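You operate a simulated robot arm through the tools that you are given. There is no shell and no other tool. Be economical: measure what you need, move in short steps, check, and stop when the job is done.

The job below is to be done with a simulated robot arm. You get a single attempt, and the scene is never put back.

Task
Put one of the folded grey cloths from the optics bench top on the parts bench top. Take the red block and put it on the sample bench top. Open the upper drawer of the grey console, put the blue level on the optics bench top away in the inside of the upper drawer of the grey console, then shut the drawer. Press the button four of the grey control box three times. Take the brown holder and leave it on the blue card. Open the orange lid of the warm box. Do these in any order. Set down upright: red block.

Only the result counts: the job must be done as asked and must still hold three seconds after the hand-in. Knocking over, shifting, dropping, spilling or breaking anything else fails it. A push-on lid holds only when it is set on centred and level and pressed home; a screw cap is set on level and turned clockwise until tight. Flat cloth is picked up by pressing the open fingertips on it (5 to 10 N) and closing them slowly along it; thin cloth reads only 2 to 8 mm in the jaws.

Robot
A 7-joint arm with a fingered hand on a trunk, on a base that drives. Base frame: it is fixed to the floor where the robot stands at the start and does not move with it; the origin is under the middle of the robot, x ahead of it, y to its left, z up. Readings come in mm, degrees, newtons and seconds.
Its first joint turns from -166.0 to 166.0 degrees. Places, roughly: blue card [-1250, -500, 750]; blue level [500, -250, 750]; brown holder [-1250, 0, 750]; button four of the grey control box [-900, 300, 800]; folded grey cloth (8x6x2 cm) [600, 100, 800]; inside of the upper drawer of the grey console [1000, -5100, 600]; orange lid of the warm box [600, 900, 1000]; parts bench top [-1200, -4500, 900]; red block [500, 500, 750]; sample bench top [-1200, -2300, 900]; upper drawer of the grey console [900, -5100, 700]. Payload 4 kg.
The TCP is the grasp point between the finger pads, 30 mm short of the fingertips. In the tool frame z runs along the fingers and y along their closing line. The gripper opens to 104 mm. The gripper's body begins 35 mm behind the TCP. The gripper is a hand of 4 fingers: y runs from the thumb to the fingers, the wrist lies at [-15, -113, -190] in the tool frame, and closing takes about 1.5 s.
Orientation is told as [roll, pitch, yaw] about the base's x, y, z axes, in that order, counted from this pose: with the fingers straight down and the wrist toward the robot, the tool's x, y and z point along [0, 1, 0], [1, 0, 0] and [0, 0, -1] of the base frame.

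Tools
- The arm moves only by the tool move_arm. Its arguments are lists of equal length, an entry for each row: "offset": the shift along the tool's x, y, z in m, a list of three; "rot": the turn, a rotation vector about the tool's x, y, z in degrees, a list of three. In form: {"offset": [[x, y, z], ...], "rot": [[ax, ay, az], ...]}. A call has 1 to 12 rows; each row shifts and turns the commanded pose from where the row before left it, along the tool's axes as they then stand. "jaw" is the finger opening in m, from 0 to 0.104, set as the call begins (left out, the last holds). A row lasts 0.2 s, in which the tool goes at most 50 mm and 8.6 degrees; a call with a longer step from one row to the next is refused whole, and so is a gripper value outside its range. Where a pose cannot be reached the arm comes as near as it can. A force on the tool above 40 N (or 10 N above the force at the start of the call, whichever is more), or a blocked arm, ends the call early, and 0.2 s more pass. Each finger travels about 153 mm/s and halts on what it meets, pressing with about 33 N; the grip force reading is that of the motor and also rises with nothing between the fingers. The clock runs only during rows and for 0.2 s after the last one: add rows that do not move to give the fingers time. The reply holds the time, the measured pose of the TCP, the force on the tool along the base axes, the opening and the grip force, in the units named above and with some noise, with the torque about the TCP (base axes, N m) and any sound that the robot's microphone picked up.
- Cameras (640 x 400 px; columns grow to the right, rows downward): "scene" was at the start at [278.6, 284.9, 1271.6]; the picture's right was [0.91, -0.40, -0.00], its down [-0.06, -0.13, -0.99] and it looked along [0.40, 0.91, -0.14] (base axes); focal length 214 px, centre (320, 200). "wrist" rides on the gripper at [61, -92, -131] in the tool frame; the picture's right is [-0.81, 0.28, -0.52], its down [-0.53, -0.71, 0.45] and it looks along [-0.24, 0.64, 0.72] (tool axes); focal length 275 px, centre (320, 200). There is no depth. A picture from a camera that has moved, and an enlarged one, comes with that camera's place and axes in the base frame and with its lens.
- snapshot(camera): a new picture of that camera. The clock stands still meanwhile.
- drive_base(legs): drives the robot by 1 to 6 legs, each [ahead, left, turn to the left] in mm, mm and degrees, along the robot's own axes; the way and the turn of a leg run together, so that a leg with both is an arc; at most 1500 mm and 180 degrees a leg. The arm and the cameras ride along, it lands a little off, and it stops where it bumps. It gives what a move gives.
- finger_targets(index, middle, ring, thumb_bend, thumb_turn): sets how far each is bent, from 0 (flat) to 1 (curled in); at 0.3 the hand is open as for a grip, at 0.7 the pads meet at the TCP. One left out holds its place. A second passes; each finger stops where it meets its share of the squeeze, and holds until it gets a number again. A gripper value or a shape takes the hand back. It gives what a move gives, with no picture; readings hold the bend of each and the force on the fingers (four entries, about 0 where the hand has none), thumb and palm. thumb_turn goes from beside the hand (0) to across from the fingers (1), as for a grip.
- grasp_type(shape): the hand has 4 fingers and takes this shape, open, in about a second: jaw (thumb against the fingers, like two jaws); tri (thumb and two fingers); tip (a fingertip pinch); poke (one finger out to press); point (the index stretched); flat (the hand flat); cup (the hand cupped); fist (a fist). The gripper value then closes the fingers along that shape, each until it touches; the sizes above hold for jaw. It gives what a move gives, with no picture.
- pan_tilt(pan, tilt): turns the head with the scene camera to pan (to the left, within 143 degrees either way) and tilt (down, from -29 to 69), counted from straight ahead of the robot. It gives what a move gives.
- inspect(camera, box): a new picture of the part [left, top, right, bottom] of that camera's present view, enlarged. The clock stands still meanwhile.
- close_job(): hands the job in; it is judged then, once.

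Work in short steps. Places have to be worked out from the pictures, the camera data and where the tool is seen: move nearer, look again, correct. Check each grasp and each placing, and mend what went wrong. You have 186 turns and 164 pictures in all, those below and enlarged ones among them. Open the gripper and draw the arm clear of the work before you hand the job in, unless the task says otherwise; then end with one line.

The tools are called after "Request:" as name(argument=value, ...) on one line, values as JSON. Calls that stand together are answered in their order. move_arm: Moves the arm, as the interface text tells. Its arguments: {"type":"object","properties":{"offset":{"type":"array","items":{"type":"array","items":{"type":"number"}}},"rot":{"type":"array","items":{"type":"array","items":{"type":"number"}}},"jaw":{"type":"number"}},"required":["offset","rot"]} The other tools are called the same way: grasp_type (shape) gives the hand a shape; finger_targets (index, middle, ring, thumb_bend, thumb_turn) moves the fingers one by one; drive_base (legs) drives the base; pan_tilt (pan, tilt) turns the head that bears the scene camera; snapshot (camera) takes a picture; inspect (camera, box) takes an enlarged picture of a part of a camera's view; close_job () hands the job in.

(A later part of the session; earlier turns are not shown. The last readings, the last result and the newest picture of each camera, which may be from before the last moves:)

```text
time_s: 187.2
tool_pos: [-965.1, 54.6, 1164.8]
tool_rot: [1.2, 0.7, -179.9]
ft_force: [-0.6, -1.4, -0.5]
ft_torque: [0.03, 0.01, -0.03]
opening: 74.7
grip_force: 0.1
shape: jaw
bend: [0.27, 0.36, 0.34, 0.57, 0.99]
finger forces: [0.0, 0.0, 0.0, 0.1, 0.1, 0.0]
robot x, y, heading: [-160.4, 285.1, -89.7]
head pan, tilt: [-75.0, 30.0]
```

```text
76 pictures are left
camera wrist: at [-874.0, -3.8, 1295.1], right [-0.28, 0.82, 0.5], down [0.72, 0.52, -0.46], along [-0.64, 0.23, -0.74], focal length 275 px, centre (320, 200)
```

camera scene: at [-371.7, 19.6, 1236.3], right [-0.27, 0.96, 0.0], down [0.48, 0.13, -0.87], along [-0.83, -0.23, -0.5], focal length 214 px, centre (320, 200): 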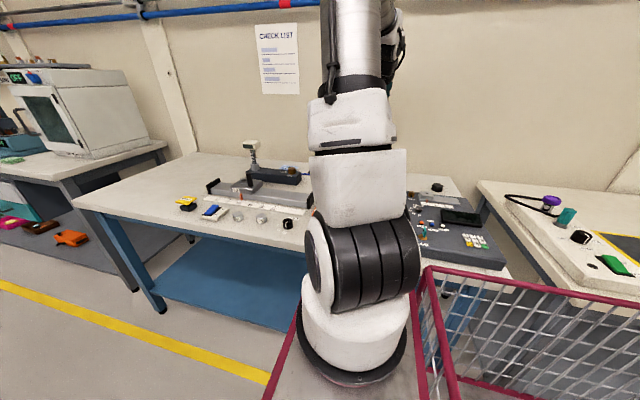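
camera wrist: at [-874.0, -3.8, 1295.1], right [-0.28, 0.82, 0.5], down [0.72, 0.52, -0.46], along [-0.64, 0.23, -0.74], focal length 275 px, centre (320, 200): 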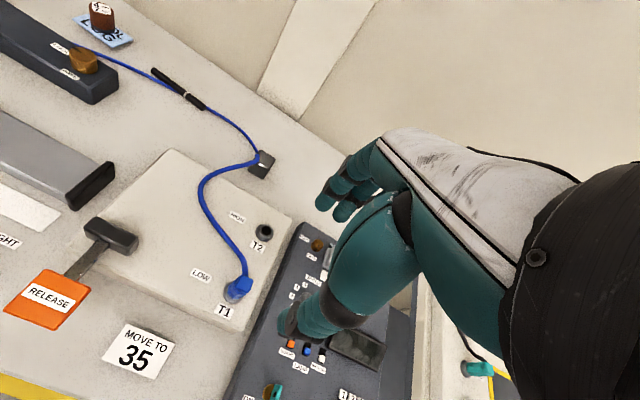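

The dark control box is just beyond the hand; I move further +y to see its buttons.

Request:
move_arm(offset=[[-0.045, 0, 0], [-0.045, 0, 0], [-0.045, 0, 0], [-0.045, 0, 0]], rot=[[0, 0, 0], [0, 0, 0], [0, 0, 0], [0, 0, 0]])

Request:
snapshot(camera="wrist")

```text
time_s: 188.2
tool_pos: [-964.8, 236.1, 1158.1]
tool_rot: [1.3, 0.7, -180.0]
ft_force: [-1.2, 0.4, 0.2]
ft_torque: [0.06, 0.0, -0.01]
opening: 74.7
grip_force: 0.1
shape: jaw
bend: [0.27, 0.36, 0.34, 0.57, 0.99]
finger forces: [0.0, 0.0, 0.0, 0.1, 0.0, 0.0]
robot x, y, heading: [-162.9, 285.3, -89.5]
head pan, tilt: [-75.0, 30.0]
```

```text
75 pictures are left
camera wrist: at [-873.9, 178.1, 1290.4], right [-0.28, 0.82, 0.5], down [0.72, 0.52, -0.46], along [-0.64, 0.23, -0.74], focal length 275 px, centre (320, 200)
```

wrist: 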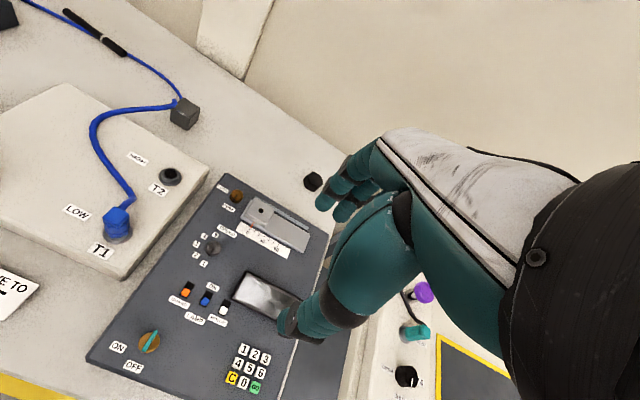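

There is a keypad; zoom in to find button 4.

Request:
inspect(camera="wrist", box=[200, 330, 296, 400])

Request:
inspect(camera="wrist", box=[80, 160, 340, 400])

```text
5.71 times, centred on (248, 365) of wrist
camera zoom: at [-873.9, 178.1, 1290.4], right [-0.28, 0.82, 0.5], down [0.72, 0.52, -0.46], along [-0.64, 0.23, -0.74], focal length 1573 px, centre (731, -743)
```

zoom: 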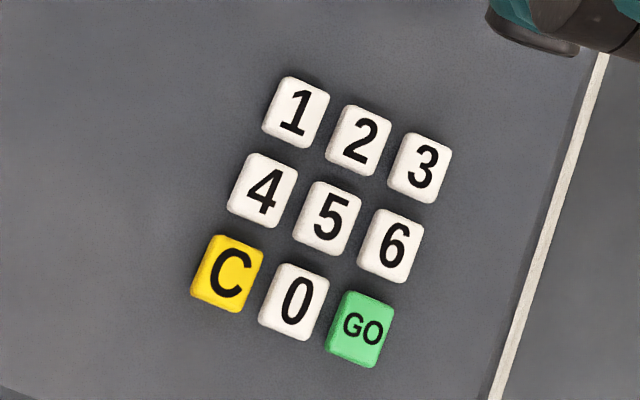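

```text
1.67 times, centred on (210, 280) of wrist
camera zoom: at [-873.9, 178.1, 1290.4], right [-0.28, 0.82, 0.5], down [0.72, 0.52, -0.46], along [-0.64, 0.23, -0.74], focal length 459 px, centre (503, 67)
```

zoom: 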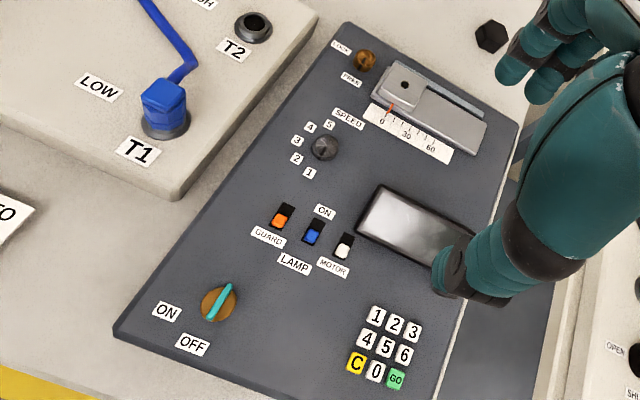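

Button 4 is at about (-922, 287). I take the poke shape and look at the finger.

Request:
grasp_type(shape="poke")

Request:
snapshot(camera="wrist")

Request:
pan_tilt(pan=-140, tilt=15)

Request:
snapshot(camera="scene")

```text
time_s: 189.1
tool_pos: [-964.3, 236.6, 1158.5]
tool_rot: [1.2, 0.8, 179.9]
ft_force: [-0.5, 0.2, -0.1]
ft_torque: [0.03, 0.04, 0.01]
opening: 0.1
grip_force: 0.1
shape: poke
bend: [0.7, 0.7, 0.99, 1.0, 1.0]
finger forces: [0.0, 0.0, 0.0, 0.0, 0.0, 0.0]
robot x, y, heading: [-163.2, 287.8, -89.5]
head pan, tilt: [-75.0, 30.0]
```

```text
72 pictures are left
camera wrist: at [-873.8, 178.7, 1290.4], right [-0.28, 0.82, 0.5], down [0.72, 0.52, -0.46], along [-0.63, 0.23, -0.74], focal length 275 px, centre (320, 200)
```

wrist: 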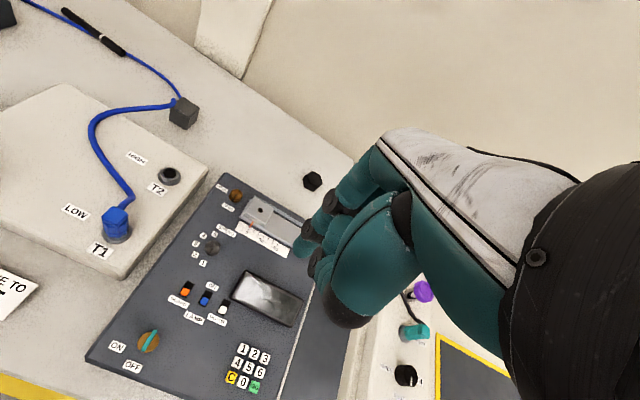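

```text
time_s: 190.5
tool_pos: [-965.3, 236.7, 1158.5]
tool_rot: [1.3, 0.9, 179.8]
ft_force: [-0.2, -0.2, 0.3]
ft_torque: [0.01, 0.0, -0.02]
opening: 0.1
grip_force: 0.1
shape: poke
bend: [0.7, 0.7, 0.99, 1.0, 1.0]
finger forces: [0.1, 0.1, 0.1, 0.1, 0.0, 0.1]
robot x, y, heading: [-160.5, 286.5, -89.7]
head pan, tilt: [-140.0, 15.0]
```

```text
71 pictures are left
camera scene: at [-18.2, 117.1, 1260.6], right [0.76, 0.65, 0.0], down [0.17, -0.2, -0.97], along [-0.63, 0.73, -0.26], focal length 214 px, centre (320, 200)
```

scene: 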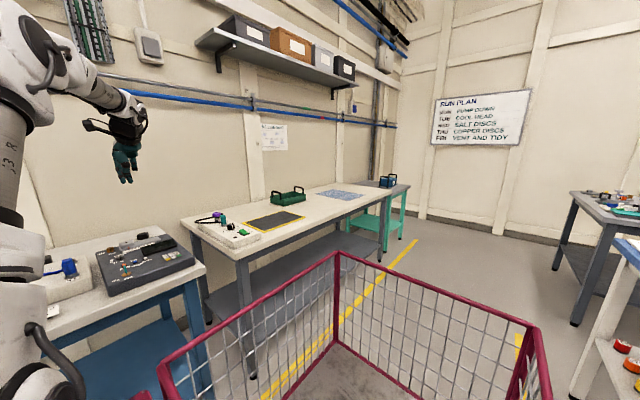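

Zoom on the hand from the head camera and the wrist.

Request:
inspect(camera="scene", box=[60, 90, 188, 200])

Request:
inspect(camera="wrist", box=[270, 150, 430, 340])

```text
3.64 times, centred on (124, 145) of scene
camera zoom: at [-18.2, 117.1, 1260.6], right [0.76, 0.65, 0.0], down [0.17, -0.2, -0.97], along [-0.63, 0.73, -0.26], focal length 780 px, centre (1033, 400)
```

zoom: 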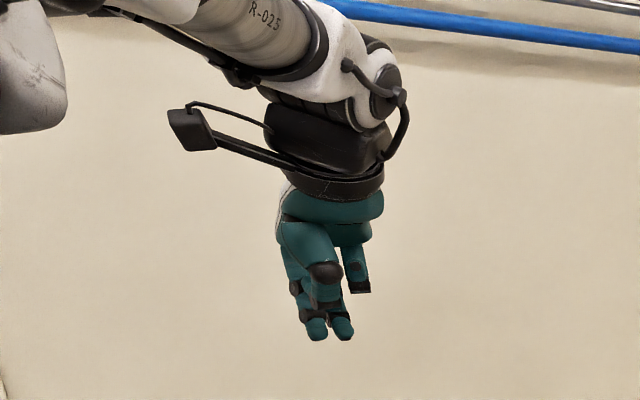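

```text
2.11 times, centred on (350, 245) of wrist
camera zoom: at [-873.9, 178.7, 1290.4], right [-0.28, 0.82, 0.5], down [0.72, 0.52, -0.46], along [-0.63, 0.23, -0.74], focal length 580 px, centre (257, 105)
```

zoom: 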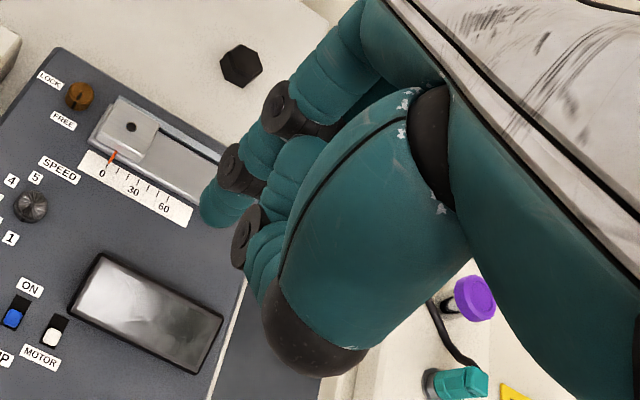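

"Poke" leaves two fingers out; I curl the middle one too, leaving only the index, and measure its tip from two cameras.

Request:
finger_targets(index=0.6, middle=1.0, ring=1.0, thumb_bend=1.0, thumb_turn=0.3)

Request:
inspect(camera="scene", box=[76, 110, 172, 200])

Request:
inspect(camera="wrist", box=[250, 140, 410, 340])

```text
time_s: 191.5
tool_pos: [-965.3, 237.6, 1158.9]
tool_rot: [1.2, 0.7, 180.0]
ft_force: [0.4, 0.1, 0.2]
ft_torque: [0.01, 0.03, -0.02]
opening: 46.5
grip_force: 0.1
shape: fingers
bend: [0.6, 1.0, 1.0, 1.0, 0.31]
finger forces: [0.1, 0.0, 0.0, 0.0, 0.1, 0.0]
robot x, y, heading: [-161.6, 285.6, -89.5]
head pan, tilt: [-140.0, 15.0]
```

```text
4.44 times, centred on (124, 155) of scene
camera zoom: at [-18.2, 117.1, 1260.6], right [0.76, 0.65, 0.0], down [0.17, -0.2, -0.97], along [-0.63, 0.74, -0.26], focal length 953 px, centre (1191, 400)
```

zoom: 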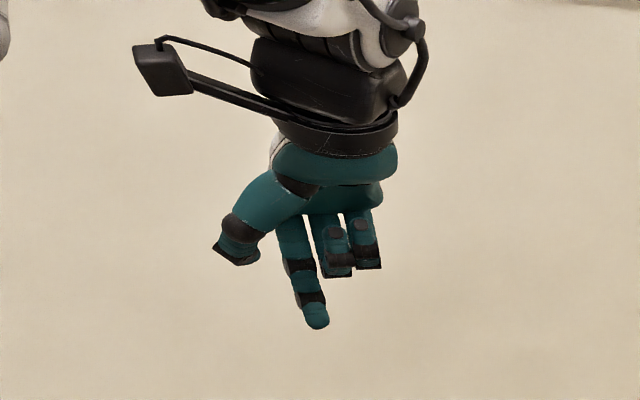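

```text
2.00 times, centred on (330, 240) of wrist
camera zoom: at [-873.9, 179.0, 1290.3], right [-0.28, 0.82, 0.5], down [0.72, 0.52, -0.46], along [-0.63, 0.23, -0.74], focal length 551 px, centre (300, 120)
```

zoom: 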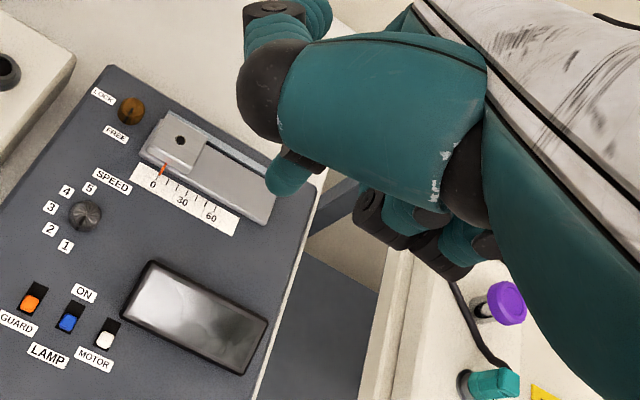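

Index tip is at about TCP + (-16,-5,-32). I bring the tip to some 50 mm above button 4.

Request:
move_arm(offset=[[-0.0087, -0.01, 0.0345], [-0.0087, -0.01, 0.0345], [-0.0087, -0.01, 0.0345], [-0.0087, -0.01, 0.0345], [-0.0087, -0.01, 0.0345], [-0.0087, -0.01, 0.0345]], rot=[[0, 0, 0], [0, 0, 0], [0, 0, 0], [0, 0, 0], [0, 0, 0], [0, 0, 0]])

Request:
inspect(camera="wrist", box=[220, 180, 380, 360])

```text
time_s: 192.9
tool_pos: [-902.8, 283.2, 950.9]
tool_rot: [1.2, 0.7, 180.0]
ft_force: [1.3, 0.4, 0.2]
ft_torque: [0.01, 0.02, 0.0]
opening: 46.6
grip_force: 0.1
shape: fingers
bend: [0.6, 1.0, 1.0, 1.0, 0.31]
finger forces: [0.0, 0.1, 0.1, 0.1, 0.0, 0.1]
robot x, y, heading: [-159.6, 284.3, -89.5]
head pan, tilt: [-140.0, 15.0]
```

```text
2.22 times, centred on (300, 270) of wrist
camera zoom: at [-811.3, 224.3, 1083.1], right [-0.28, 0.82, 0.5], down [0.72, 0.52, -0.46], along [-0.64, 0.23, -0.74], focal length 612 px, centre (364, 44)
```

zoom: 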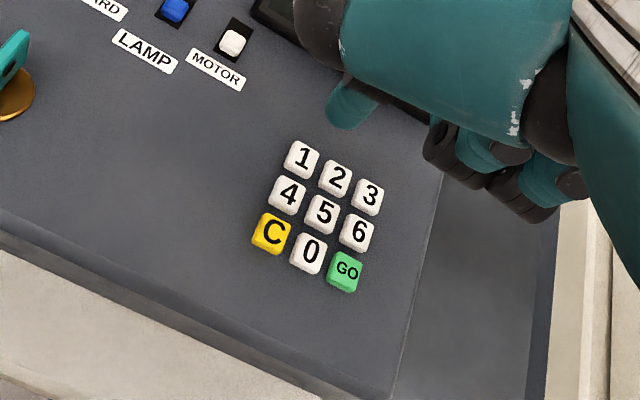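

Button 4 triangulates to (-924, 291.5), top z≈843; tip is at (-920,278,918). I correct and drop to ~20 mm above it.

Request:
move_arm(offset=[[-0.008, 0.003, 0.015], [-0.0074, 0.002, 0.02], [0, 0, 0.02]], rot=[[0, 0, 0], [0, 0, 0], [0, 0, 0]])

Request:
inspect(camera="wrist", box=[250, 190, 378, 290])

```text
time_s: 193.7
tool_pos: [-906.2, 296.0, 895.6]
tool_rot: [1.3, 0.8, 180.0]
ft_force: [0.0, 0.1, 0.2]
ft_torque: [-0.02, 0.03, 0.02]
opening: 46.3
grip_force: 0.0
shape: fingers
bend: [0.6, 1.0, 1.0, 1.0, 0.31]
finger forces: [0.0, 0.0, 0.1, 0.0, 0.0, 0.0]
robot x, y, heading: [-160.7, 285.3, -89.7]
head pan, tilt: [-140.0, 15.0]
```

```text
4.00 times, centred on (314, 240) of wrist
camera zoom: at [-815.2, 238.4, 1027.8], right [-0.28, 0.82, 0.5], down [0.72, 0.52, -0.46], along [-0.63, 0.23, -0.74], focal length 1101 px, centre (344, 40)
```

zoom: 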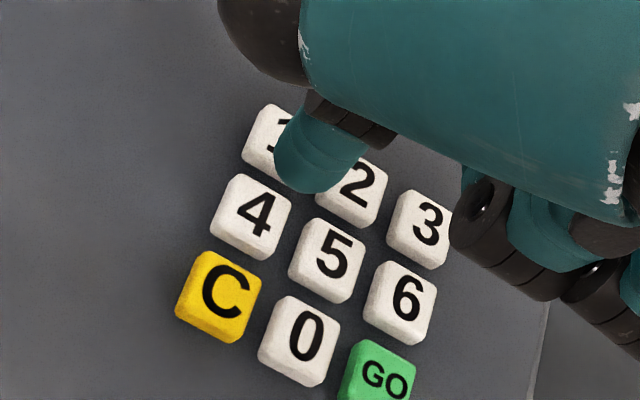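

The tip, going straight down, should land on key 4. I descend to contact in fine rows.

Request:
move_arm(offset=[[0, 0, 0.01], [0, 0, 0.005], [0, 0, 0.003]], rot=[[0, 0, 0], [0, 0, 0], [0, 0, 0]])

Request:
inspect(camera="wrist", box=[250, 190, 378, 290])

```text
time_s: 194.5
tool_pos: [-906.0, 297.0, 878.0]
tool_rot: [1.1, 0.7, 179.9]
ft_force: [0.4, 1.2, 1.2]
ft_torque: [0.0, 0.07, -0.03]
opening: 46.4
grip_force: 0.7
shape: fingers
bend: [0.6, 1.0, 1.0, 1.0, 0.31]
finger forces: [1.7, 0.1, 0.0, 0.0, 0.0, 0.0]
robot x, y, heading: [-163.9, 284.4, -89.4]
head pan, tilt: [-140.0, 15.0]
heard: click
```

```text
4.00 times, centred on (314, 240) of wrist
camera zoom: at [-815.0, 238.6, 1010.3], right [-0.28, 0.82, 0.5], down [0.72, 0.52, -0.46], along [-0.63, 0.23, -0.74], focal length 1101 px, centre (344, 40)
```

zoom: 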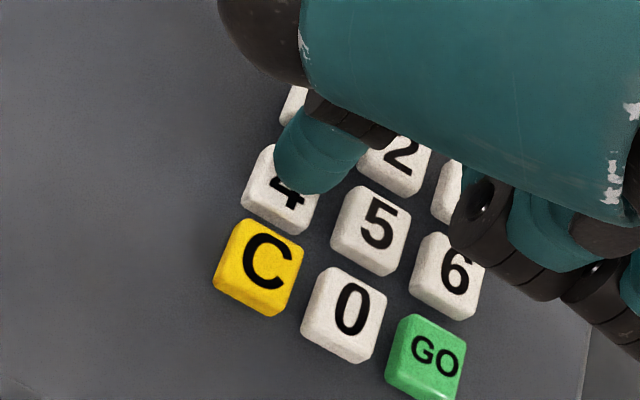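

A click with the tip on key 4: press one. I lift a few mm to release.

Request:
move_arm(offset=[[0, 0, -0.006], [0, 0, -0.004], [0, 0, 0]], rot=[[0, 0, 0], [0, 0, 0], [0, 0, 0]])

Request:
move_arm(offset=[[0, 0, 0.006], [0, 0, 0.004], [0, 0, 0]], rot=[[0, 0, 0], [0, 0, 0], [0, 0, 0]])

```text
time_s: 195.3
tool_pos: [-905.6, 297.7, 888.8]
tool_rot: [1.2, 0.8, 179.9]
ft_force: [0.1, 0.2, -0.1]
ft_torque: [-0.04, 0.03, 0.01]
opening: 46.3
grip_force: 0.0
shape: fingers
bend: [0.6, 1.0, 1.0, 1.0, 0.31]
finger forces: [0.0, 0.0, 0.0, 0.1, 0.0, 0.0]
robot x, y, heading: [-161.9, 287.0, -89.5]
head pan, tilt: [-140.0, 15.0]
```

```text
time_s: 196.1
tool_pos: [-905.3, 298.1, 878.0]
tool_rot: [1.2, 0.8, 179.9]
ft_force: [-1.0, 0.9, 1.5]
ft_torque: [0.02, 0.04, -0.02]
opening: 46.5
grip_force: 0.7
shape: fingers
bend: [0.6, 1.0, 1.0, 1.0, 0.31]
finger forces: [2.1, 0.0, 0.0, 0.0, 0.0, 0.0]
robot x, y, heading: [-166.0, 281.1, -89.5]
head pan, tilt: [-140.0, 15.0]
heard: click
```

Second click. Release and press the third time.

Request:
move_arm(offset=[[0, 0, -0.006], [0, 0, -0.004], [0, 0, 0]], rot=[[0, 0, 0], [0, 0, 0], [0, 0, 0]])

Request:
move_arm(offset=[[0, 0, 0.006], [0, 0, 0.004], [0, 0, 0]], rot=[[0, 0, 0], [0, 0, 0], [0, 0, 0]])

Request:
inspect(camera="wrist", box=[250, 190, 378, 290])

```text
time_s: 196.9
tool_pos: [-906.2, 298.3, 888.4]
tool_rot: [1.2, 0.8, 180.0]
ft_force: [-0.7, -0.5, 0.7]
ft_torque: [0.03, 0.02, -0.02]
opening: 46.5
grip_force: 0.1
shape: fingers
bend: [0.6, 1.0, 1.0, 1.0, 0.31]
finger forces: [0.0, 0.1, 0.0, 0.0, 0.0, 0.1]
robot x, y, heading: [-161.0, 285.3, -89.1]
head pan, tilt: [-140.0, 15.0]
```

```text
time_s: 197.7
tool_pos: [-905.9, 297.8, 878.5]
tool_rot: [1.1, 0.7, 179.9]
ft_force: [0.1, 0.0, 2.6]
ft_torque: [-0.04, 0.07, -0.01]
opening: 46.5
grip_force: 0.9
shape: fingers
bend: [0.6, 1.0, 1.0, 1.0, 0.31]
finger forces: [2.5, 0.0, 0.0, 0.0, 0.1, 0.0]
robot x, y, heading: [-163.4, 282.7, -89.6]
head pan, tilt: [-140.0, 15.0]
heard: click
```

```text
4.00 times, centred on (314, 240) of wrist
camera zoom: at [-815.2, 238.7, 1010.1], right [-0.28, 0.82, 0.5], down [0.72, 0.52, -0.46], along [-0.63, 0.23, -0.74], focal length 1101 px, centre (344, 40)
```

zoom: 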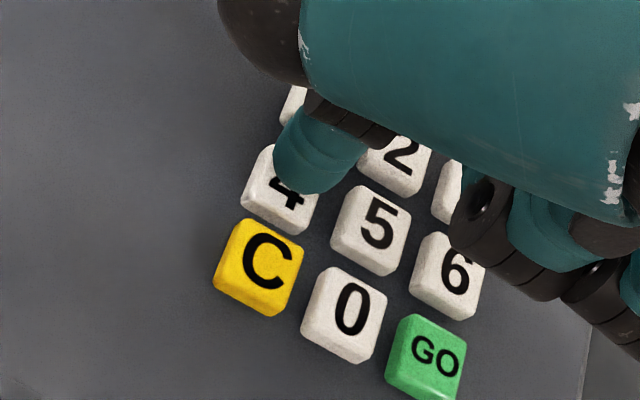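

Three presses done. I raise the hand and retract, then swing it round to the front-left for the optics bench.

Request:
move_arm(offset=[[0, 0, -0.02], [0, 0, -0.045], [0, 0, -0.045], [0, 0, -0.045], [0, 0, -0.045], [0, 0, -0.045], [0, 0, -0.045], [0.018, -0.04, -0.02], [0.018, -0.04, 0], [0.018, -0.04, 0], [0.018, -0.04, 0], [0.018, -0.04, 0]], rot=[[0, 0, 0], [0, 0, 0], [0, 0, 0], [0, 0, 0], [0, 0, 0], [0, 0, 0], [0, 0, 0], [0, 0, 0], [0, 0, 0], [0, 0, 0], [0, 0, 0], [0, 0, 0]])

Request:
move_arm(offset=[[0.0447, 0.019, 0], [0.0447, 0.019, 0], [0.0447, 0.019, 0], [0.0447, 0.019, 0], [0.0447, 0.019, 0], [0.0447, 0.019, 0], [0.0447, 0.019, 0], [0.0447, 0.019, 0], [0.0447, 0.019, 0], [0.0447, 0.019, 0], [0.0447, 0.019, 0], [0.0447, 0.019, 0]], rot=[[0, 0, -5.9], [0, 0, -5.9], [0, 0, -5.9], [0, 0, -5.9], [0, 0, -5.9], [0, 0, -5.9], [0, 0, -5.9], [0, 0, -5.9], [0, 0, -5.9], [0, 0, -5.9], [0, 0, -5.9], [0, 0, -5.9]], jaw=0.09)

Request:
move_arm(offset=[[0.0447, 0.019, 0], [0.0447, 0.019, 0], [0.0447, 0.019, 0], [0.0447, 0.019, 0], [0.0447, 0.019, 0], [0.0447, 0.019, 0], [0.0447, 0.019, 0], [0.0447, 0.019, 0], [0.0447, 0.019, 0], [0.0447, 0.019, 0], [0.0447, 0.019, 0], [0.0447, 0.019, 0]], rot=[[0, 0, -5.9], [0, 0, -5.9], [0, 0, -5.9], [0, 0, -5.9], [0, 0, -5.9], [0, 0, -5.9], [0, 0, -5.9], [0, 0, -5.9], [0, 0, -5.9], [0, 0, -5.9], [0, 0, -5.9], [0, 0, -5.9]])

```text
time_s: 200.3
tool_pos: [-709.7, 213.8, 1192.5]
tool_rot: [1.3, 0.9, 179.9]
ft_force: [-0.9, -0.1, 0.2]
ft_torque: [-0.01, -0.01, -0.01]
opening: 46.6
grip_force: 0.0
shape: fingers
bend: [0.6, 1.0, 1.0, 1.0, 0.31]
finger forces: [0.1, 0.0, 0.0, 0.0, 0.0, 0.0]
robot x, y, heading: [-162.1, 287.8, -89.4]
head pan, tilt: [-140.0, 15.0]
```

```text
time_s: 202.9
tool_pos: [-621.4, -325.8, 1205.7]
tool_rot: [1.1, -0.9, -109.1]
ft_force: [-0.3, 0.9, -0.2]
ft_torque: [-0.01, -0.04, -0.01]
opening: 82.9
grip_force: 0.1
shape: jaw
bend: [0.27, 0.34, 0.32, 0.5, 0.99]
finger forces: [0.0, 0.0, 0.0, 0.1, 0.0, 0.0]
robot x, y, heading: [-157.2, 284.3, -89.6]
head pan, tilt: [-140.0, 15.0]
```

```text
time_s: 205.5
tool_pos: [-83.4, -419.7, 1216.9]
tool_rot: [-0.5, -1.2, -38.4]
ft_force: [-0.5, -0.3, -0.2]
ft_torque: [-0.01, 0.0, 0.01]
opening: 82.8
grip_force: 0.1
shape: jaw
bend: [0.27, 0.34, 0.32, 0.5, 0.99]
finger forces: [0.0, 0.1, 0.1, 0.1, 0.0, 0.0]
robot x, y, heading: [-158.3, 287.4, -89.7]
head pan, tilt: [-140.0, 15.0]
```

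Hand is front-left now. I drive to about (30, 940) and look at the cloths.

Request:
drive_base(legs=[[-650, 0, 0], [0, 190, 0]])

Request:
pan_tilt(pan=35, tilt=30)

Request:
snapshot(camera="scene")

```text
time_s: 210.3
tool_pos: [101.2, 229.5, 1215.4]
tool_rot: [-0.6, -1.4, -38.5]
ft_force: [0.3, 0.4, -0.9]
ft_torque: [-0.02, -0.02, 0.0]
opening: 82.8
grip_force: 0.1
shape: jaw
bend: [0.27, 0.34, 0.32, 0.5, 0.99]
finger forces: [0.0, 0.1, 0.0, 0.1, 0.1, 0.1]
robot x, y, heading: [25.8, 936.2, -89.5]
head pan, tilt: [-140.0, 15.0]
```

```text
time_s: 212.9
tool_pos: [101.0, 231.3, 1215.5]
tool_rot: [-0.5, -1.5, -38.5]
ft_force: [0.3, -0.1, 0.3]
ft_torque: [0.0, 0.0, 0.03]
opening: 82.9
grip_force: 0.0
shape: jaw
bend: [0.27, 0.34, 0.32, 0.5, 0.99]
finger forces: [0.0, 0.0, 0.1, 0.1, 0.0, 0.0]
robot x, y, heading: [26.2, 937.1, -89.8]
head pan, tilt: [35.0, 30.0]
```

```text
62 pictures are left
camera scene: at [280.3, 622.4, 1236.3], right [-0.81, -0.58, 0.0], down [-0.29, 0.41, -0.87], along [0.5, -0.71, -0.5], focal length 214 px, centre (320, 200)
```

scene: 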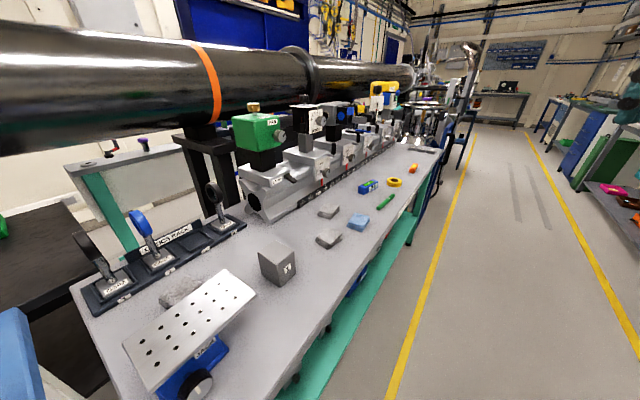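

Zoom for the nearer grey cloth's position and orientation.

Request:
inspect(camera="scene", box=[270, 170, 430, 270])

```text
4.00 times, centred on (350, 220) of scene
camera zoom: at [280.3, 622.4, 1236.3], right [-0.81, -0.58, 0.0], down [-0.29, 0.41, -0.87], along [0.5, -0.71, -0.5], focal length 858 px, centre (200, 120)
```

zoom: 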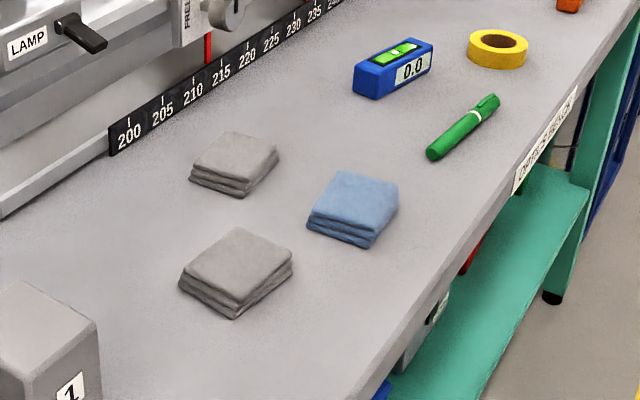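

Cloth centre ≈(533,216), short side along x. I turn the tool to yaw 0 and move above it.

Request:
move_arm(offset=[[0, 0, 0], [0, 0, 0], [0, 0, 0], [0, 0, 0], [0, 0, 0]], rot=[[0, 0, -7.7], [0, 0, -7.7], [0, 0, -7.7], [0, 0, -7.7], [0, 0, -7.7]], jaw=0.1)

Request:
move_arm(offset=[[-0.0014, 0.0393, 0.0241], [-0.0014, 0.0393, 0.0241], [-0.0014, 0.0393, 0.0241], [-0.0014, 0.0393, 0.0241], [-0.0014, 0.0393, 0.0241], [-0.0014, 0.0393, 0.0241], [-0.0014, 0.0393, 0.0241], [-0.0014, 0.0393, 0.0241], [-0.0014, 0.0393, 0.0241], [-0.0014, 0.0393, 0.0241], [-0.0014, 0.0393, 0.0241]], rot=[[0, 0, 0], [0, 0, 0], [0, 0, 0], [0, 0, 0], [0, 0, 0], [0, 0, 0], [0, 0, 0], [0, 0, 0], [0, 0, 0], [0, 0, 0], [0, 0, 0]])

Request:
snapshot(camera="wrist")

Request:
inspect(camera="scene", box=[250, 150, 410, 270])

```text
time_s: 214.1
tool_pos: [102.9, 230.0, 1216.4]
tool_rot: [-1.3, -0.7, 0.1]
ft_force: [-0.1, -0.9, 0.3]
ft_torque: [0.01, 0.04, -0.02]
opening: 91.9
grip_force: 0.2
shape: jaw
bend: [0.28, 0.32, 0.3, 0.38, 0.98]
finger forces: [0.1, 0.0, 0.0, 0.0, 0.1, 0.0]
robot x, y, heading: [25.8, 933.8, -89.7]
head pan, tilt: [35.0, 30.0]
```

```text
time_s: 216.5
tool_pos: [536.1, 208.3, 958.5]
tool_rot: [-1.3, -0.8, -0.1]
ft_force: [0.0, 0.1, -1.2]
ft_torque: [0.02, -0.02, -0.01]
opening: 92.2
grip_force: 0.0
shape: jaw
bend: [0.28, 0.32, 0.3, 0.38, 0.98]
finger forces: [0.0, 0.0, 0.0, 0.1, 0.1, 0.0]
robot x, y, heading: [25.2, 933.1, -89.5]
head pan, tilt: [35.0, 30.0]
```

```text
60 pictures are left
camera wrist: at [444.4, 272.7, 1085.5], right [0.27, -0.8, 0.54], down [-0.71, -0.54, -0.45], along [0.65, -0.26, -0.71], focal length 275 px, centre (320, 200)
```

wrist: 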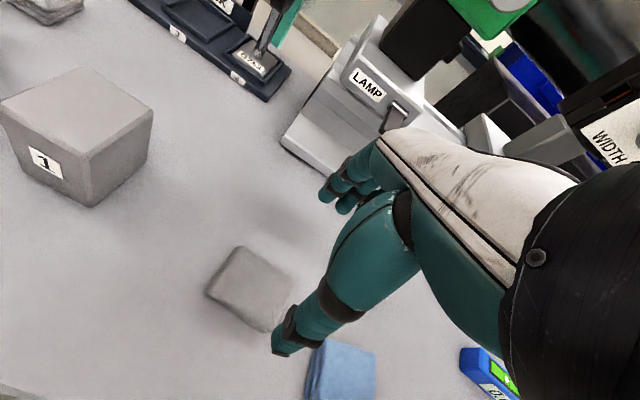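

```text
3.33 times, centred on (330, 210) of scene
camera zoom: at [279.9, 622.4, 1236.4], right [-0.82, -0.58, 0.0], down [-0.29, 0.41, -0.87], along [0.5, -0.71, -0.5], focal length 715 px, centre (287, 167)
```

zoom: 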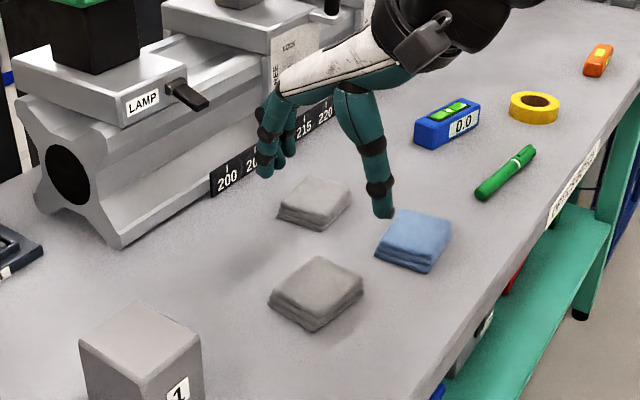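

Cloth centre ≈(538,211), top ≈832. I lower with open hand until the fingertips touch the bench lightly.

Request:
move_arm(offset=[[0.003, 0.001, 0.035], [0.003, 0.001, 0.035], [0, 0, 0.02], [0, 0, 0.01], [0, 0, 0.006], [0, 0, 0.004], [0, 0, 0]], rot=[[0, 0, 0], [0, 0, 0], [0, 0, 0], [0, 0, 0], [0, 0, 0], [0, 0, 0], [0, 0, 0]])

Request:
inspect(camera="scene", box=[270, 170, 398, 260])

```text
time_s: 218.1
tool_pos: [541.1, 213.7, 849.6]
tool_rot: [-1.4, -0.9, 0.0]
ft_force: [-0.4, 0.1, 15.2]
ft_torque: [-0.05, -0.21, -0.01]
opening: 91.3
grip_force: 0.0
shape: jaw
bend: [0.28, 0.31, 0.3, 0.38, 0.98]
finger forces: [0.1, 9.7, 0.1, 0.0, 5.7, 0.0]
robot x, y, heading: [23.9, 935.2, -89.6]
head pan, tilt: [35.0, 30.0]
```

```text
4.44 times, centred on (334, 215) of scene
camera zoom: at [280.0, 622.8, 1236.5], right [-0.81, -0.58, 0.0], down [-0.29, 0.41, -0.87], along [0.5, -0.71, -0.5], focal length 953 px, centre (258, 133)
```

zoom: 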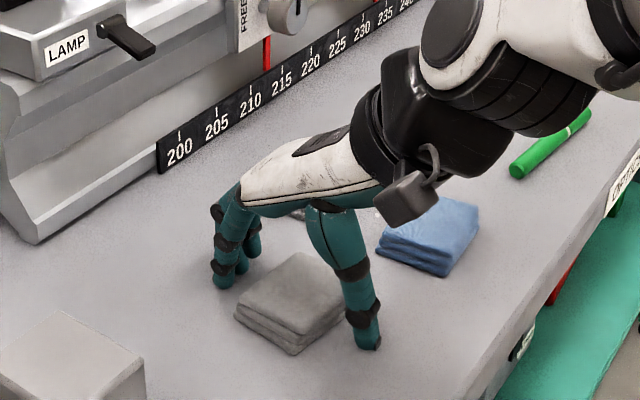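

Touching (15 N) and straddling the cloth. I rise 4 mm and close slowly.

Request:
move_arm(offset=[[0, 0, -0.004], [0, 0, 0], [0, 0, 0]], rot=[[0, 0, 0], [0, 0, 0], [0, 0, 0]], jaw=0.06)

Request:
move_arm(offset=[[0, 0, 0], [0, 0, 0], [0, 0, 0], [0, 0, 0], [0, 0, 0], [0, 0, 0]], rot=[[0, 0, 0], [0, 0, 0], [0, 0, 0], [0, 0, 0], [0, 0, 0], [0, 0, 0]], jaw=0.02)

Request:
inspect(camera="scene", box=[270, 170, 398, 260])

```text
time_s: 218.9
tool_pos: [539.9, 213.2, 851.3]
tool_rot: [-1.3, -0.7, 0.1]
ft_force: [-1.6, -1.5, 7.8]
ft_torque: [-0.06, 0.35, 0.03]
opening: 50.3
grip_force: 32.4
shape: jaw
bend: [0.74, 0.46, 0.43, 0.69, 1.0]
finger forces: [17.3, 9.2, 4.1, 0.0, 39.1, 0.1]
robot x, y, heading: [24.6, 932.6, -89.6]
head pan, tilt: [35.0, 30.0]
```

```text
time_s: 220.3
tool_pos: [541.0, 213.4, 851.0]
tool_rot: [-1.3, -0.7, 0.0]
ft_force: [0.1, -0.2, 3.1]
ft_torque: [-0.03, 0.05, 0.04]
opening: 49.8
grip_force: 32.6
shape: jaw
bend: [0.74, 0.46, 0.43, 0.71, 1.0]
finger forces: [17.7, 9.4, 4.1, 0.1, 33.8, 0.1]
robot x, y, heading: [27.3, 934.6, -89.5]
head pan, tilt: [35.0, 30.0]
```

```text
4.44 times, centred on (334, 215) of scene
camera zoom: at [280.3, 622.4, 1236.3], right [-0.81, -0.58, 0.0], down [-0.29, 0.41, -0.87], along [0.5, -0.71, -0.5], focal length 953 px, centre (258, 133)
```

zoom: 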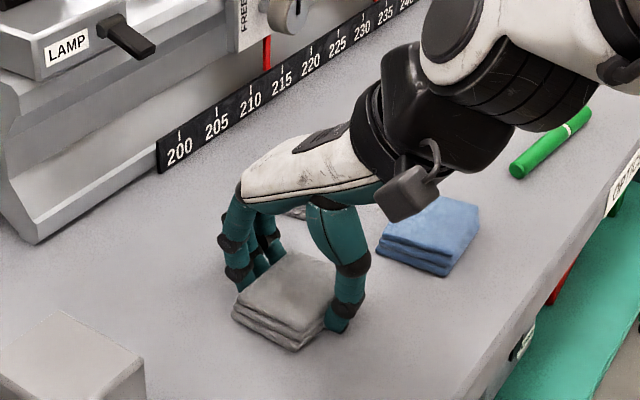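

Gripped as a block at ~50 mm. I lift and draw the hand aside toward the aisle.

Request:
move_arm(offset=[[0, 0, -0.02], [0, 0, -0.03], [0, 0, -0.045], [0, 0, -0.045], [0, 0, -0.045], [0, -0.03, -0.035], [0, -0.045, -0.015], [0, -0.045, -0.01], [0, -0.045, 0], [0, -0.045, 0], [0, -0.045, 0], [0, -0.045, 0]], rot=[[0, 0, 0], [0, 0, 0], [0, 0, 0], [0, 0, 0], [0, 0, 0], [0, 0, 0], [0, 0, 0], [0, 0, 0], [0, 0, 0], [0, 0, 0], [0, 0, 0], [0, 0, 0]])

Request:
snapshot(camera="wrist")

```text
time_s: 222.9
tool_pos: [238.0, 218.2, 1091.6]
tool_rot: [-1.3, -0.8, 0.2]
ft_force: [1.1, 0.6, -0.5]
ft_torque: [-0.01, -0.01, -0.02]
opening: 49.6
grip_force: 33.3
shape: jaw
bend: [0.74, 0.46, 0.44, 0.71, 1.0]
finger forces: [17.6, 9.0, 4.3, 0.0, 30.8, 0.0]
robot x, y, heading: [25.8, 932.9, -89.2]
head pan, tilt: [35.0, 30.0]
```

```text
56 pictures are left
camera wrist: at [145.4, 282.9, 1218.1], right [0.27, -0.8, 0.54], down [-0.71, -0.54, -0.45], along [0.65, -0.26, -0.71], focal length 275 px, centre (320, 200)
```

wrist: 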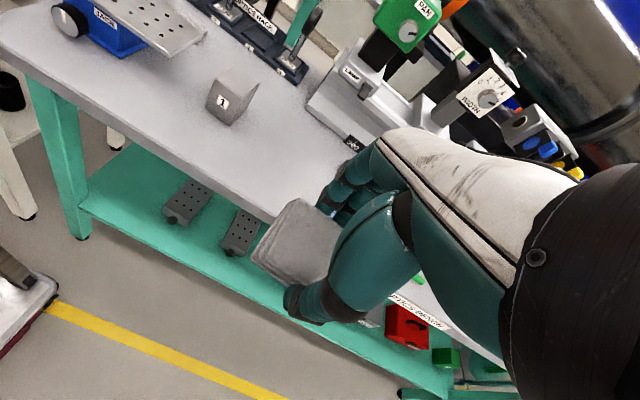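

Cloth held firmly. I drive down the aisle, stopping at y≈-3100 to look.

Request:
drive_base(legs=[[0, -275, 0], [1500, 0, 0], [1500, 0, 0], [1000, 0, 0]])

Request:
pan_tilt(pan=-30, tilt=18)

Request:
snapshot(camera="scene")

Request:
pan_tilt(pan=35, tilt=18)

Request:
snapshot(camera="scene")

```text
time_s: 243.6
tool_pos: [29.3, -3762.5, 1091.1]
tool_rot: [-1.2, -0.8, 1.1]
ft_force: [0.0, 0.4, -0.3]
ft_torque: [0.03, 0.0, 0.03]
opening: 49.7
grip_force: 33.4
shape: jaw
bend: [0.74, 0.46, 0.44, 0.71, 1.0]
finger forces: [17.7, 9.1, 4.2, 0.0, 30.8, 0.0]
robot x, y, heading: [-194.3, -3052.5, -88.3]
head pan, tilt: [35.0, 30.0]
```

```text
time_s: 245.0
tool_pos: [29.7, -3762.8, 1091.0]
tool_rot: [-1.2, -0.8, 1.1]
ft_force: [-0.4, -0.1, -1.1]
ft_torque: [0.02, 0.04, 0.01]
opening: 49.4
grip_force: 33.1
shape: jaw
bend: [0.74, 0.46, 0.44, 0.71, 1.0]
finger forces: [17.8, 9.1, 4.3, 0.0, 30.9, 0.1]
robot x, y, heading: [-195.0, -3048.8, -88.4]
head pan, tilt: [-30.0, 18.0]
```

```text
55 pictures are left
camera scene: at [-33.2, -3367.9, 1255.6], right [-0.88, 0.48, 0.0], down [0.15, 0.27, -0.95], along [-0.45, -0.84, -0.31], focal length 214 px, centre (320, 200)
```

scene: 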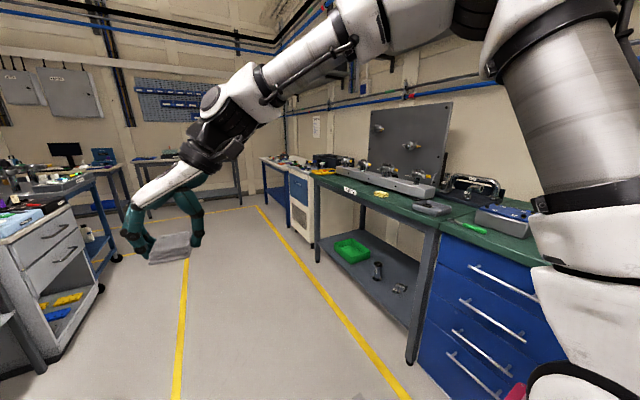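

```text
time_s: 246.3
tool_pos: [29.3, -3763.5, 1091.8]
tool_rot: [-1.2, -0.8, 1.0]
ft_force: [-0.1, -0.1, 0.0]
ft_torque: [-0.02, 0.0, 0.04]
opening: 49.8
grip_force: 32.6
shape: jaw
bend: [0.74, 0.46, 0.44, 0.71, 1.0]
finger forces: [17.7, 9.0, 4.1, 0.0, 30.8, 0.0]
robot x, y, heading: [-197.9, -3051.0, -88.6]
head pan, tilt: [35.0, 18.0]
```

```text
54 pictures are left
camera scene: at [66.7, -3360.9, 1255.6], right [-0.8, -0.59, 0.0], down [-0.18, 0.25, -0.95], along [0.57, -0.76, -0.31], focal length 214 px, centre (320, 200)
```

scene: 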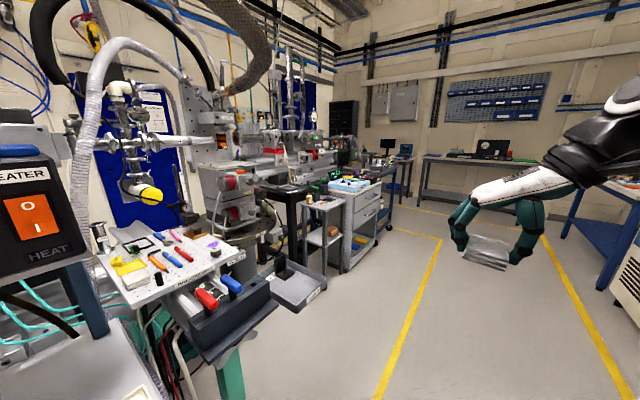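

The green-topped bench on the right (x≲-870, y≈-3500…-5080) is the parts bench; the grey console is ahead on the left. I drive on 850 mm and swing the hand to the right.

Request:
drive_base(legs=[[850, 0, -1]])

Request:
move_arm(offset=[[0, 0, 0], [0, 0, 0], [0, 0, 0], [0, 0, 0], [0, 0, 0], [0, 0, 0]], rot=[[0, 0, 8.5], [0, 0, 8.5], [0, 0, 8.5], [0, 0, 8.5], [0, 0, 8.5], [0, 0, 8.5]])

Request:
move_arm(offset=[[-0.0475, -0.002, 0], [-0.0475, -0.002, 0], [-0.0475, -0.002, 0], [-0.0475, -0.002, 0], [-0.0475, -0.002, 0], [-0.0475, -0.002, 0], [-0.0475, -0.002, 0], [-0.0475, -0.002, 0], [-0.0475, -0.002, 0], [-0.0475, -0.002, 0], [-0.0475, -0.002, 0]], rot=[[0, 0, 4.9], [0, 0, 4.9], [0, 0, 4.9], [0, 0, 4.9], [0, 0, 4.9], [0, 0, 4.9], [0, 0, 4.9], [0, 0, 4.9], [0, 0, 4.9], [0, 0, 4.9], [0, 0, 4.9]])

Request:
move_arm(offset=[[-0.0475, -0.002, -0.01], [-0.0475, -0.002, -0.01], [-0.0475, -0.002, -0.01], [-0.0475, -0.002, -0.01], [-0.0475, -0.002, -0.01], [-0.0475, -0.002, -0.01], [-0.0475, -0.002, -0.01], [-0.0475, -0.002, -0.01], [-0.0475, -0.002, -0.01], [-0.0475, -0.002, -0.01]], rot=[[0, 0, 4.9], [0, 0, 4.9], [0, 0, 4.9], [0, 0, 4.9], [0, 0, 4.9], [0, 0, 4.9], [0, 0, 4.9], [0, 0, 4.9], [0, 0, 4.9], [0, 0, 4.9]])

Request:
snapshot(camera="wrist")

```text
time_s: 250.8
tool_pos: [21.7, -4615.1, 1090.6]
tool_rot: [-1.2, -0.8, -0.4]
ft_force: [0.2, 0.0, 0.2]
ft_torque: [0.0, 0.02, 0.01]
opening: 49.4
grip_force: 32.7
shape: jaw
bend: [0.74, 0.46, 0.44, 0.71, 1.0]
finger forces: [17.8, 9.0, 4.2, 0.0, 30.8, 0.0]
robot x, y, heading: [-183.9, -3897.5, -90.3]
head pan, tilt: [35.0, 18.0]
```

```text
time_s: 252.2
tool_pos: [22.0, -4614.6, 1092.1]
tool_rot: [-0.2, -1.5, -51.5]
ft_force: [0.8, -0.1, 0.4]
ft_torque: [0.03, -0.04, 0.0]
opening: 49.7
grip_force: 33.6
shape: jaw
bend: [0.74, 0.46, 0.44, 0.71, 1.0]
finger forces: [17.7, 9.0, 4.1, 0.1, 30.7, 0.0]
robot x, y, heading: [-184.4, -3899.1, -90.0]
head pan, tilt: [35.0, 18.0]
```

```text
time_s: 254.6
tool_pos: [-473.2, -4716.2, 1087.2]
tool_rot: [1.1, -1.1, -105.5]
ft_force: [0.2, 0.0, 0.2]
ft_torque: [0.0, 0.02, -0.02]
opening: 49.4
grip_force: 33.1
shape: jaw
bend: [0.74, 0.46, 0.45, 0.71, 1.0]
finger forces: [17.5, 8.8, 4.1, 0.0, 30.5, 0.1]
robot x, y, heading: [-187.3, -3895.6, -90.0]
head pan, tilt: [35.0, 18.0]
```

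```text
time_s: 256.8
tool_pos: [-827.8, -4421.0, 1175.2]
tool_rot: [1.5, 0.3, -154.4]
ft_force: [0.1, 0.1, -0.6]
ft_torque: [0.03, -0.01, 0.0]
opening: 49.4
grip_force: 32.9
shape: jaw
bend: [0.74, 0.46, 0.45, 0.71, 1.0]
finger forces: [17.4, 8.8, 4.1, 0.1, 30.2, 0.1]
robot x, y, heading: [-185.3, -3900.6, -89.7]
head pan, tilt: [35.0, 18.0]
```

```text
53 pictures are left
camera wrist: at [-719.8, -4434.3, 1306.2], right [-0.61, 0.62, 0.5], down [0.42, 0.78, -0.47], along [-0.68, -0.08, -0.73], focal length 275 px, centre (320, 200)
```

wrist: 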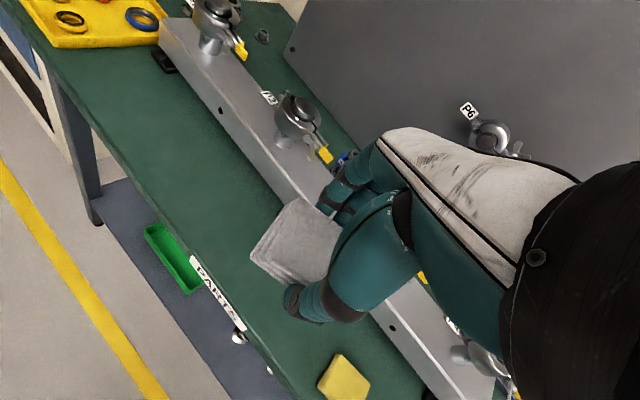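

"PARTS" label confirmed. Free green strip around (-945,-4515); I move above it and down to z≈930.

Request:
move_arm(offset=[[0.0057, 0.0243, 0.04], [0.0057, 0.0243, 0.04], [0.0057, 0.0243, 0.04], [0.0057, 0.0243, 0.04], [0.0057, 0.0243, 0.04], [0.0057, 0.0243, 0.035]], rot=[[0, 0, 0], [0, 0, 0], [0, 0, 0], [0, 0, 0], [0, 0, 0], [0, 0, 0]])

Request:
snapshot(camera="wrist")

```text
time_s: 258.2
tool_pos: [-941.1, -4519.7, 943.5]
tool_rot: [1.5, 0.0, -154.3]
ft_force: [-0.1, 0.3, 0.0]
ft_torque: [0.02, 0.01, 0.0]
opening: 49.1
grip_force: 33.0
shape: jaw
bend: [0.74, 0.46, 0.45, 0.71, 1.0]
finger forces: [17.4, 8.6, 4.1, 0.0, 30.2, 0.0]
robot x, y, heading: [-185.4, -3896.3, -90.0]
head pan, tilt: [35.0, 18.0]
```

```text
52 pictures are left
camera wrist: at [-832.6, -4532.2, 1073.1], right [-0.6, 0.62, 0.5], down [0.42, 0.78, -0.47], along [-0.68, -0.08, -0.73], focal length 275 px, centre (320, 200)
```

wrist: 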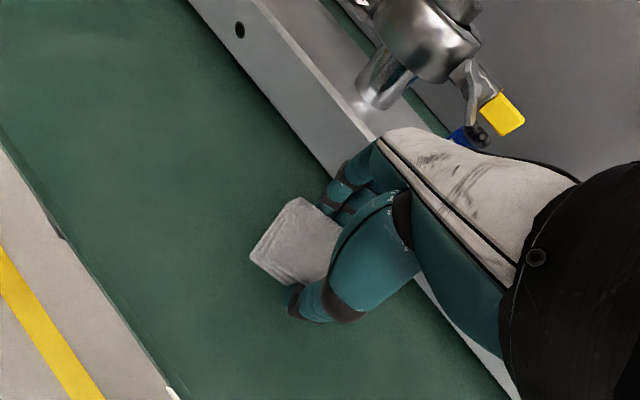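

I shift slightly away from the bar and descend until contact.

Request:
move_arm(offset=[[0, -0.012, 0.015], [0, 0, 0.015], [0, 0, 0.01], [0, 0, 0.008], [0, 0, 0.008], [0, 0, 0.006], [0, 0, 0.006], [0, 0, 0.006]], rot=[[0, 0, 0], [0, 0, 0], [0, 0, 0], [0, 0, 0], [0, 0, 0], [0, 0, 0], [0, 0, 0], [0, 0, 0]])

Request:
snapshot(camera="wrist")

```text
time_s: 258.8
tool_pos: [-935.3, -4516.1, 930.7]
tool_rot: [1.6, -1.0, -154.5]
ft_force: [2.0, 1.8, 14.6]
ft_torque: [0.25, -0.39, 0.01]
opening: 49.0
grip_force: 33.1
shape: jaw
bend: [0.74, 0.47, 0.45, 0.72, 0.99]
finger forces: [17.8, 8.9, 4.5, 0.1, 44.3, 0.0]
robot x, y, heading: [-187.7, -3898.3, -89.9]
head pan, tilt: [35.0, 18.0]
stopped in row 2: the force on the tool passed its limit at 54 N (the readings are from after the stop); the commanded pose is now the measured one
```

```text
51 pictures are left
camera wrist: at [-824.0, -4527.6, 1060.1], right [-0.59, 0.63, 0.5], down [0.41, 0.77, -0.48], along [-0.69, -0.08, -0.72], focal length 275 px, centre (320, 200)
```

wrist: 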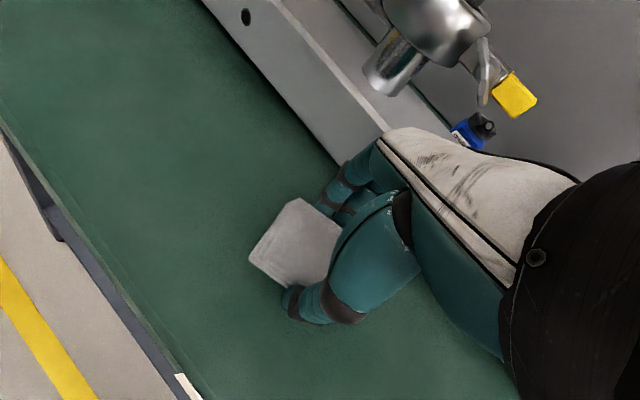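

Contact with the bench (top ≈900). I open and rise.

Request:
move_arm(offset=[[0, 0, -0.002], [0, 0, 0], [0, 0, 0], [0, 0, 0], [0, 0, 0], [0, 0, -0.01], [0, 0, -0.03], [0, 0, -0.045], [0, 0, -0.045], [0, -0.02, -0.04], [0, -0.04, -0.02]], rot=[[0, 0, 0], [0, 0, 0], [0, 0, 0], [0, 0, 0], [0, 0, 0], [0, 0, 0], [0, 0, 0], [0, 0, 0], [0, 0, 0], [0, 0, 0], [0, 0, 0]], jaw=0.085)

Request:
snapshot(camera="wrist")

```text
time_s: 261.2
tool_pos: [-879.8, -4484.5, 1118.8]
tool_rot: [1.6, -0.7, -154.5]
ft_force: [-0.2, -1.0, -0.2]
ft_torque: [0.0, -0.01, 0.02]
opening: 78.3
grip_force: 0.2
shape: jaw
bend: [0.27, 0.35, 0.33, 0.54, 0.99]
finger forces: [0.0, 0.1, 0.1, 0.0, 0.0, 0.1]
robot x, y, heading: [-186.8, -3895.7, -90.1]
head pan, tilt: [35.0, 18.0]
```

```text
50 pictures are left
camera wrist: at [-770.2, -4496.0, 1248.5], right [-0.6, 0.63, 0.5], down [0.41, 0.77, -0.48], along [-0.69, -0.08, -0.72], focal length 275 px, centre (320, 200)
```

wrist: 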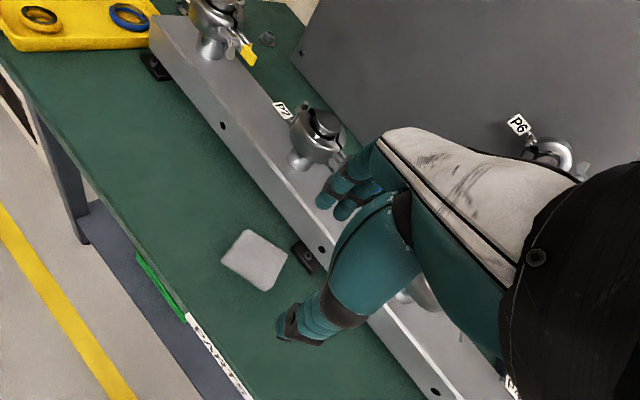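

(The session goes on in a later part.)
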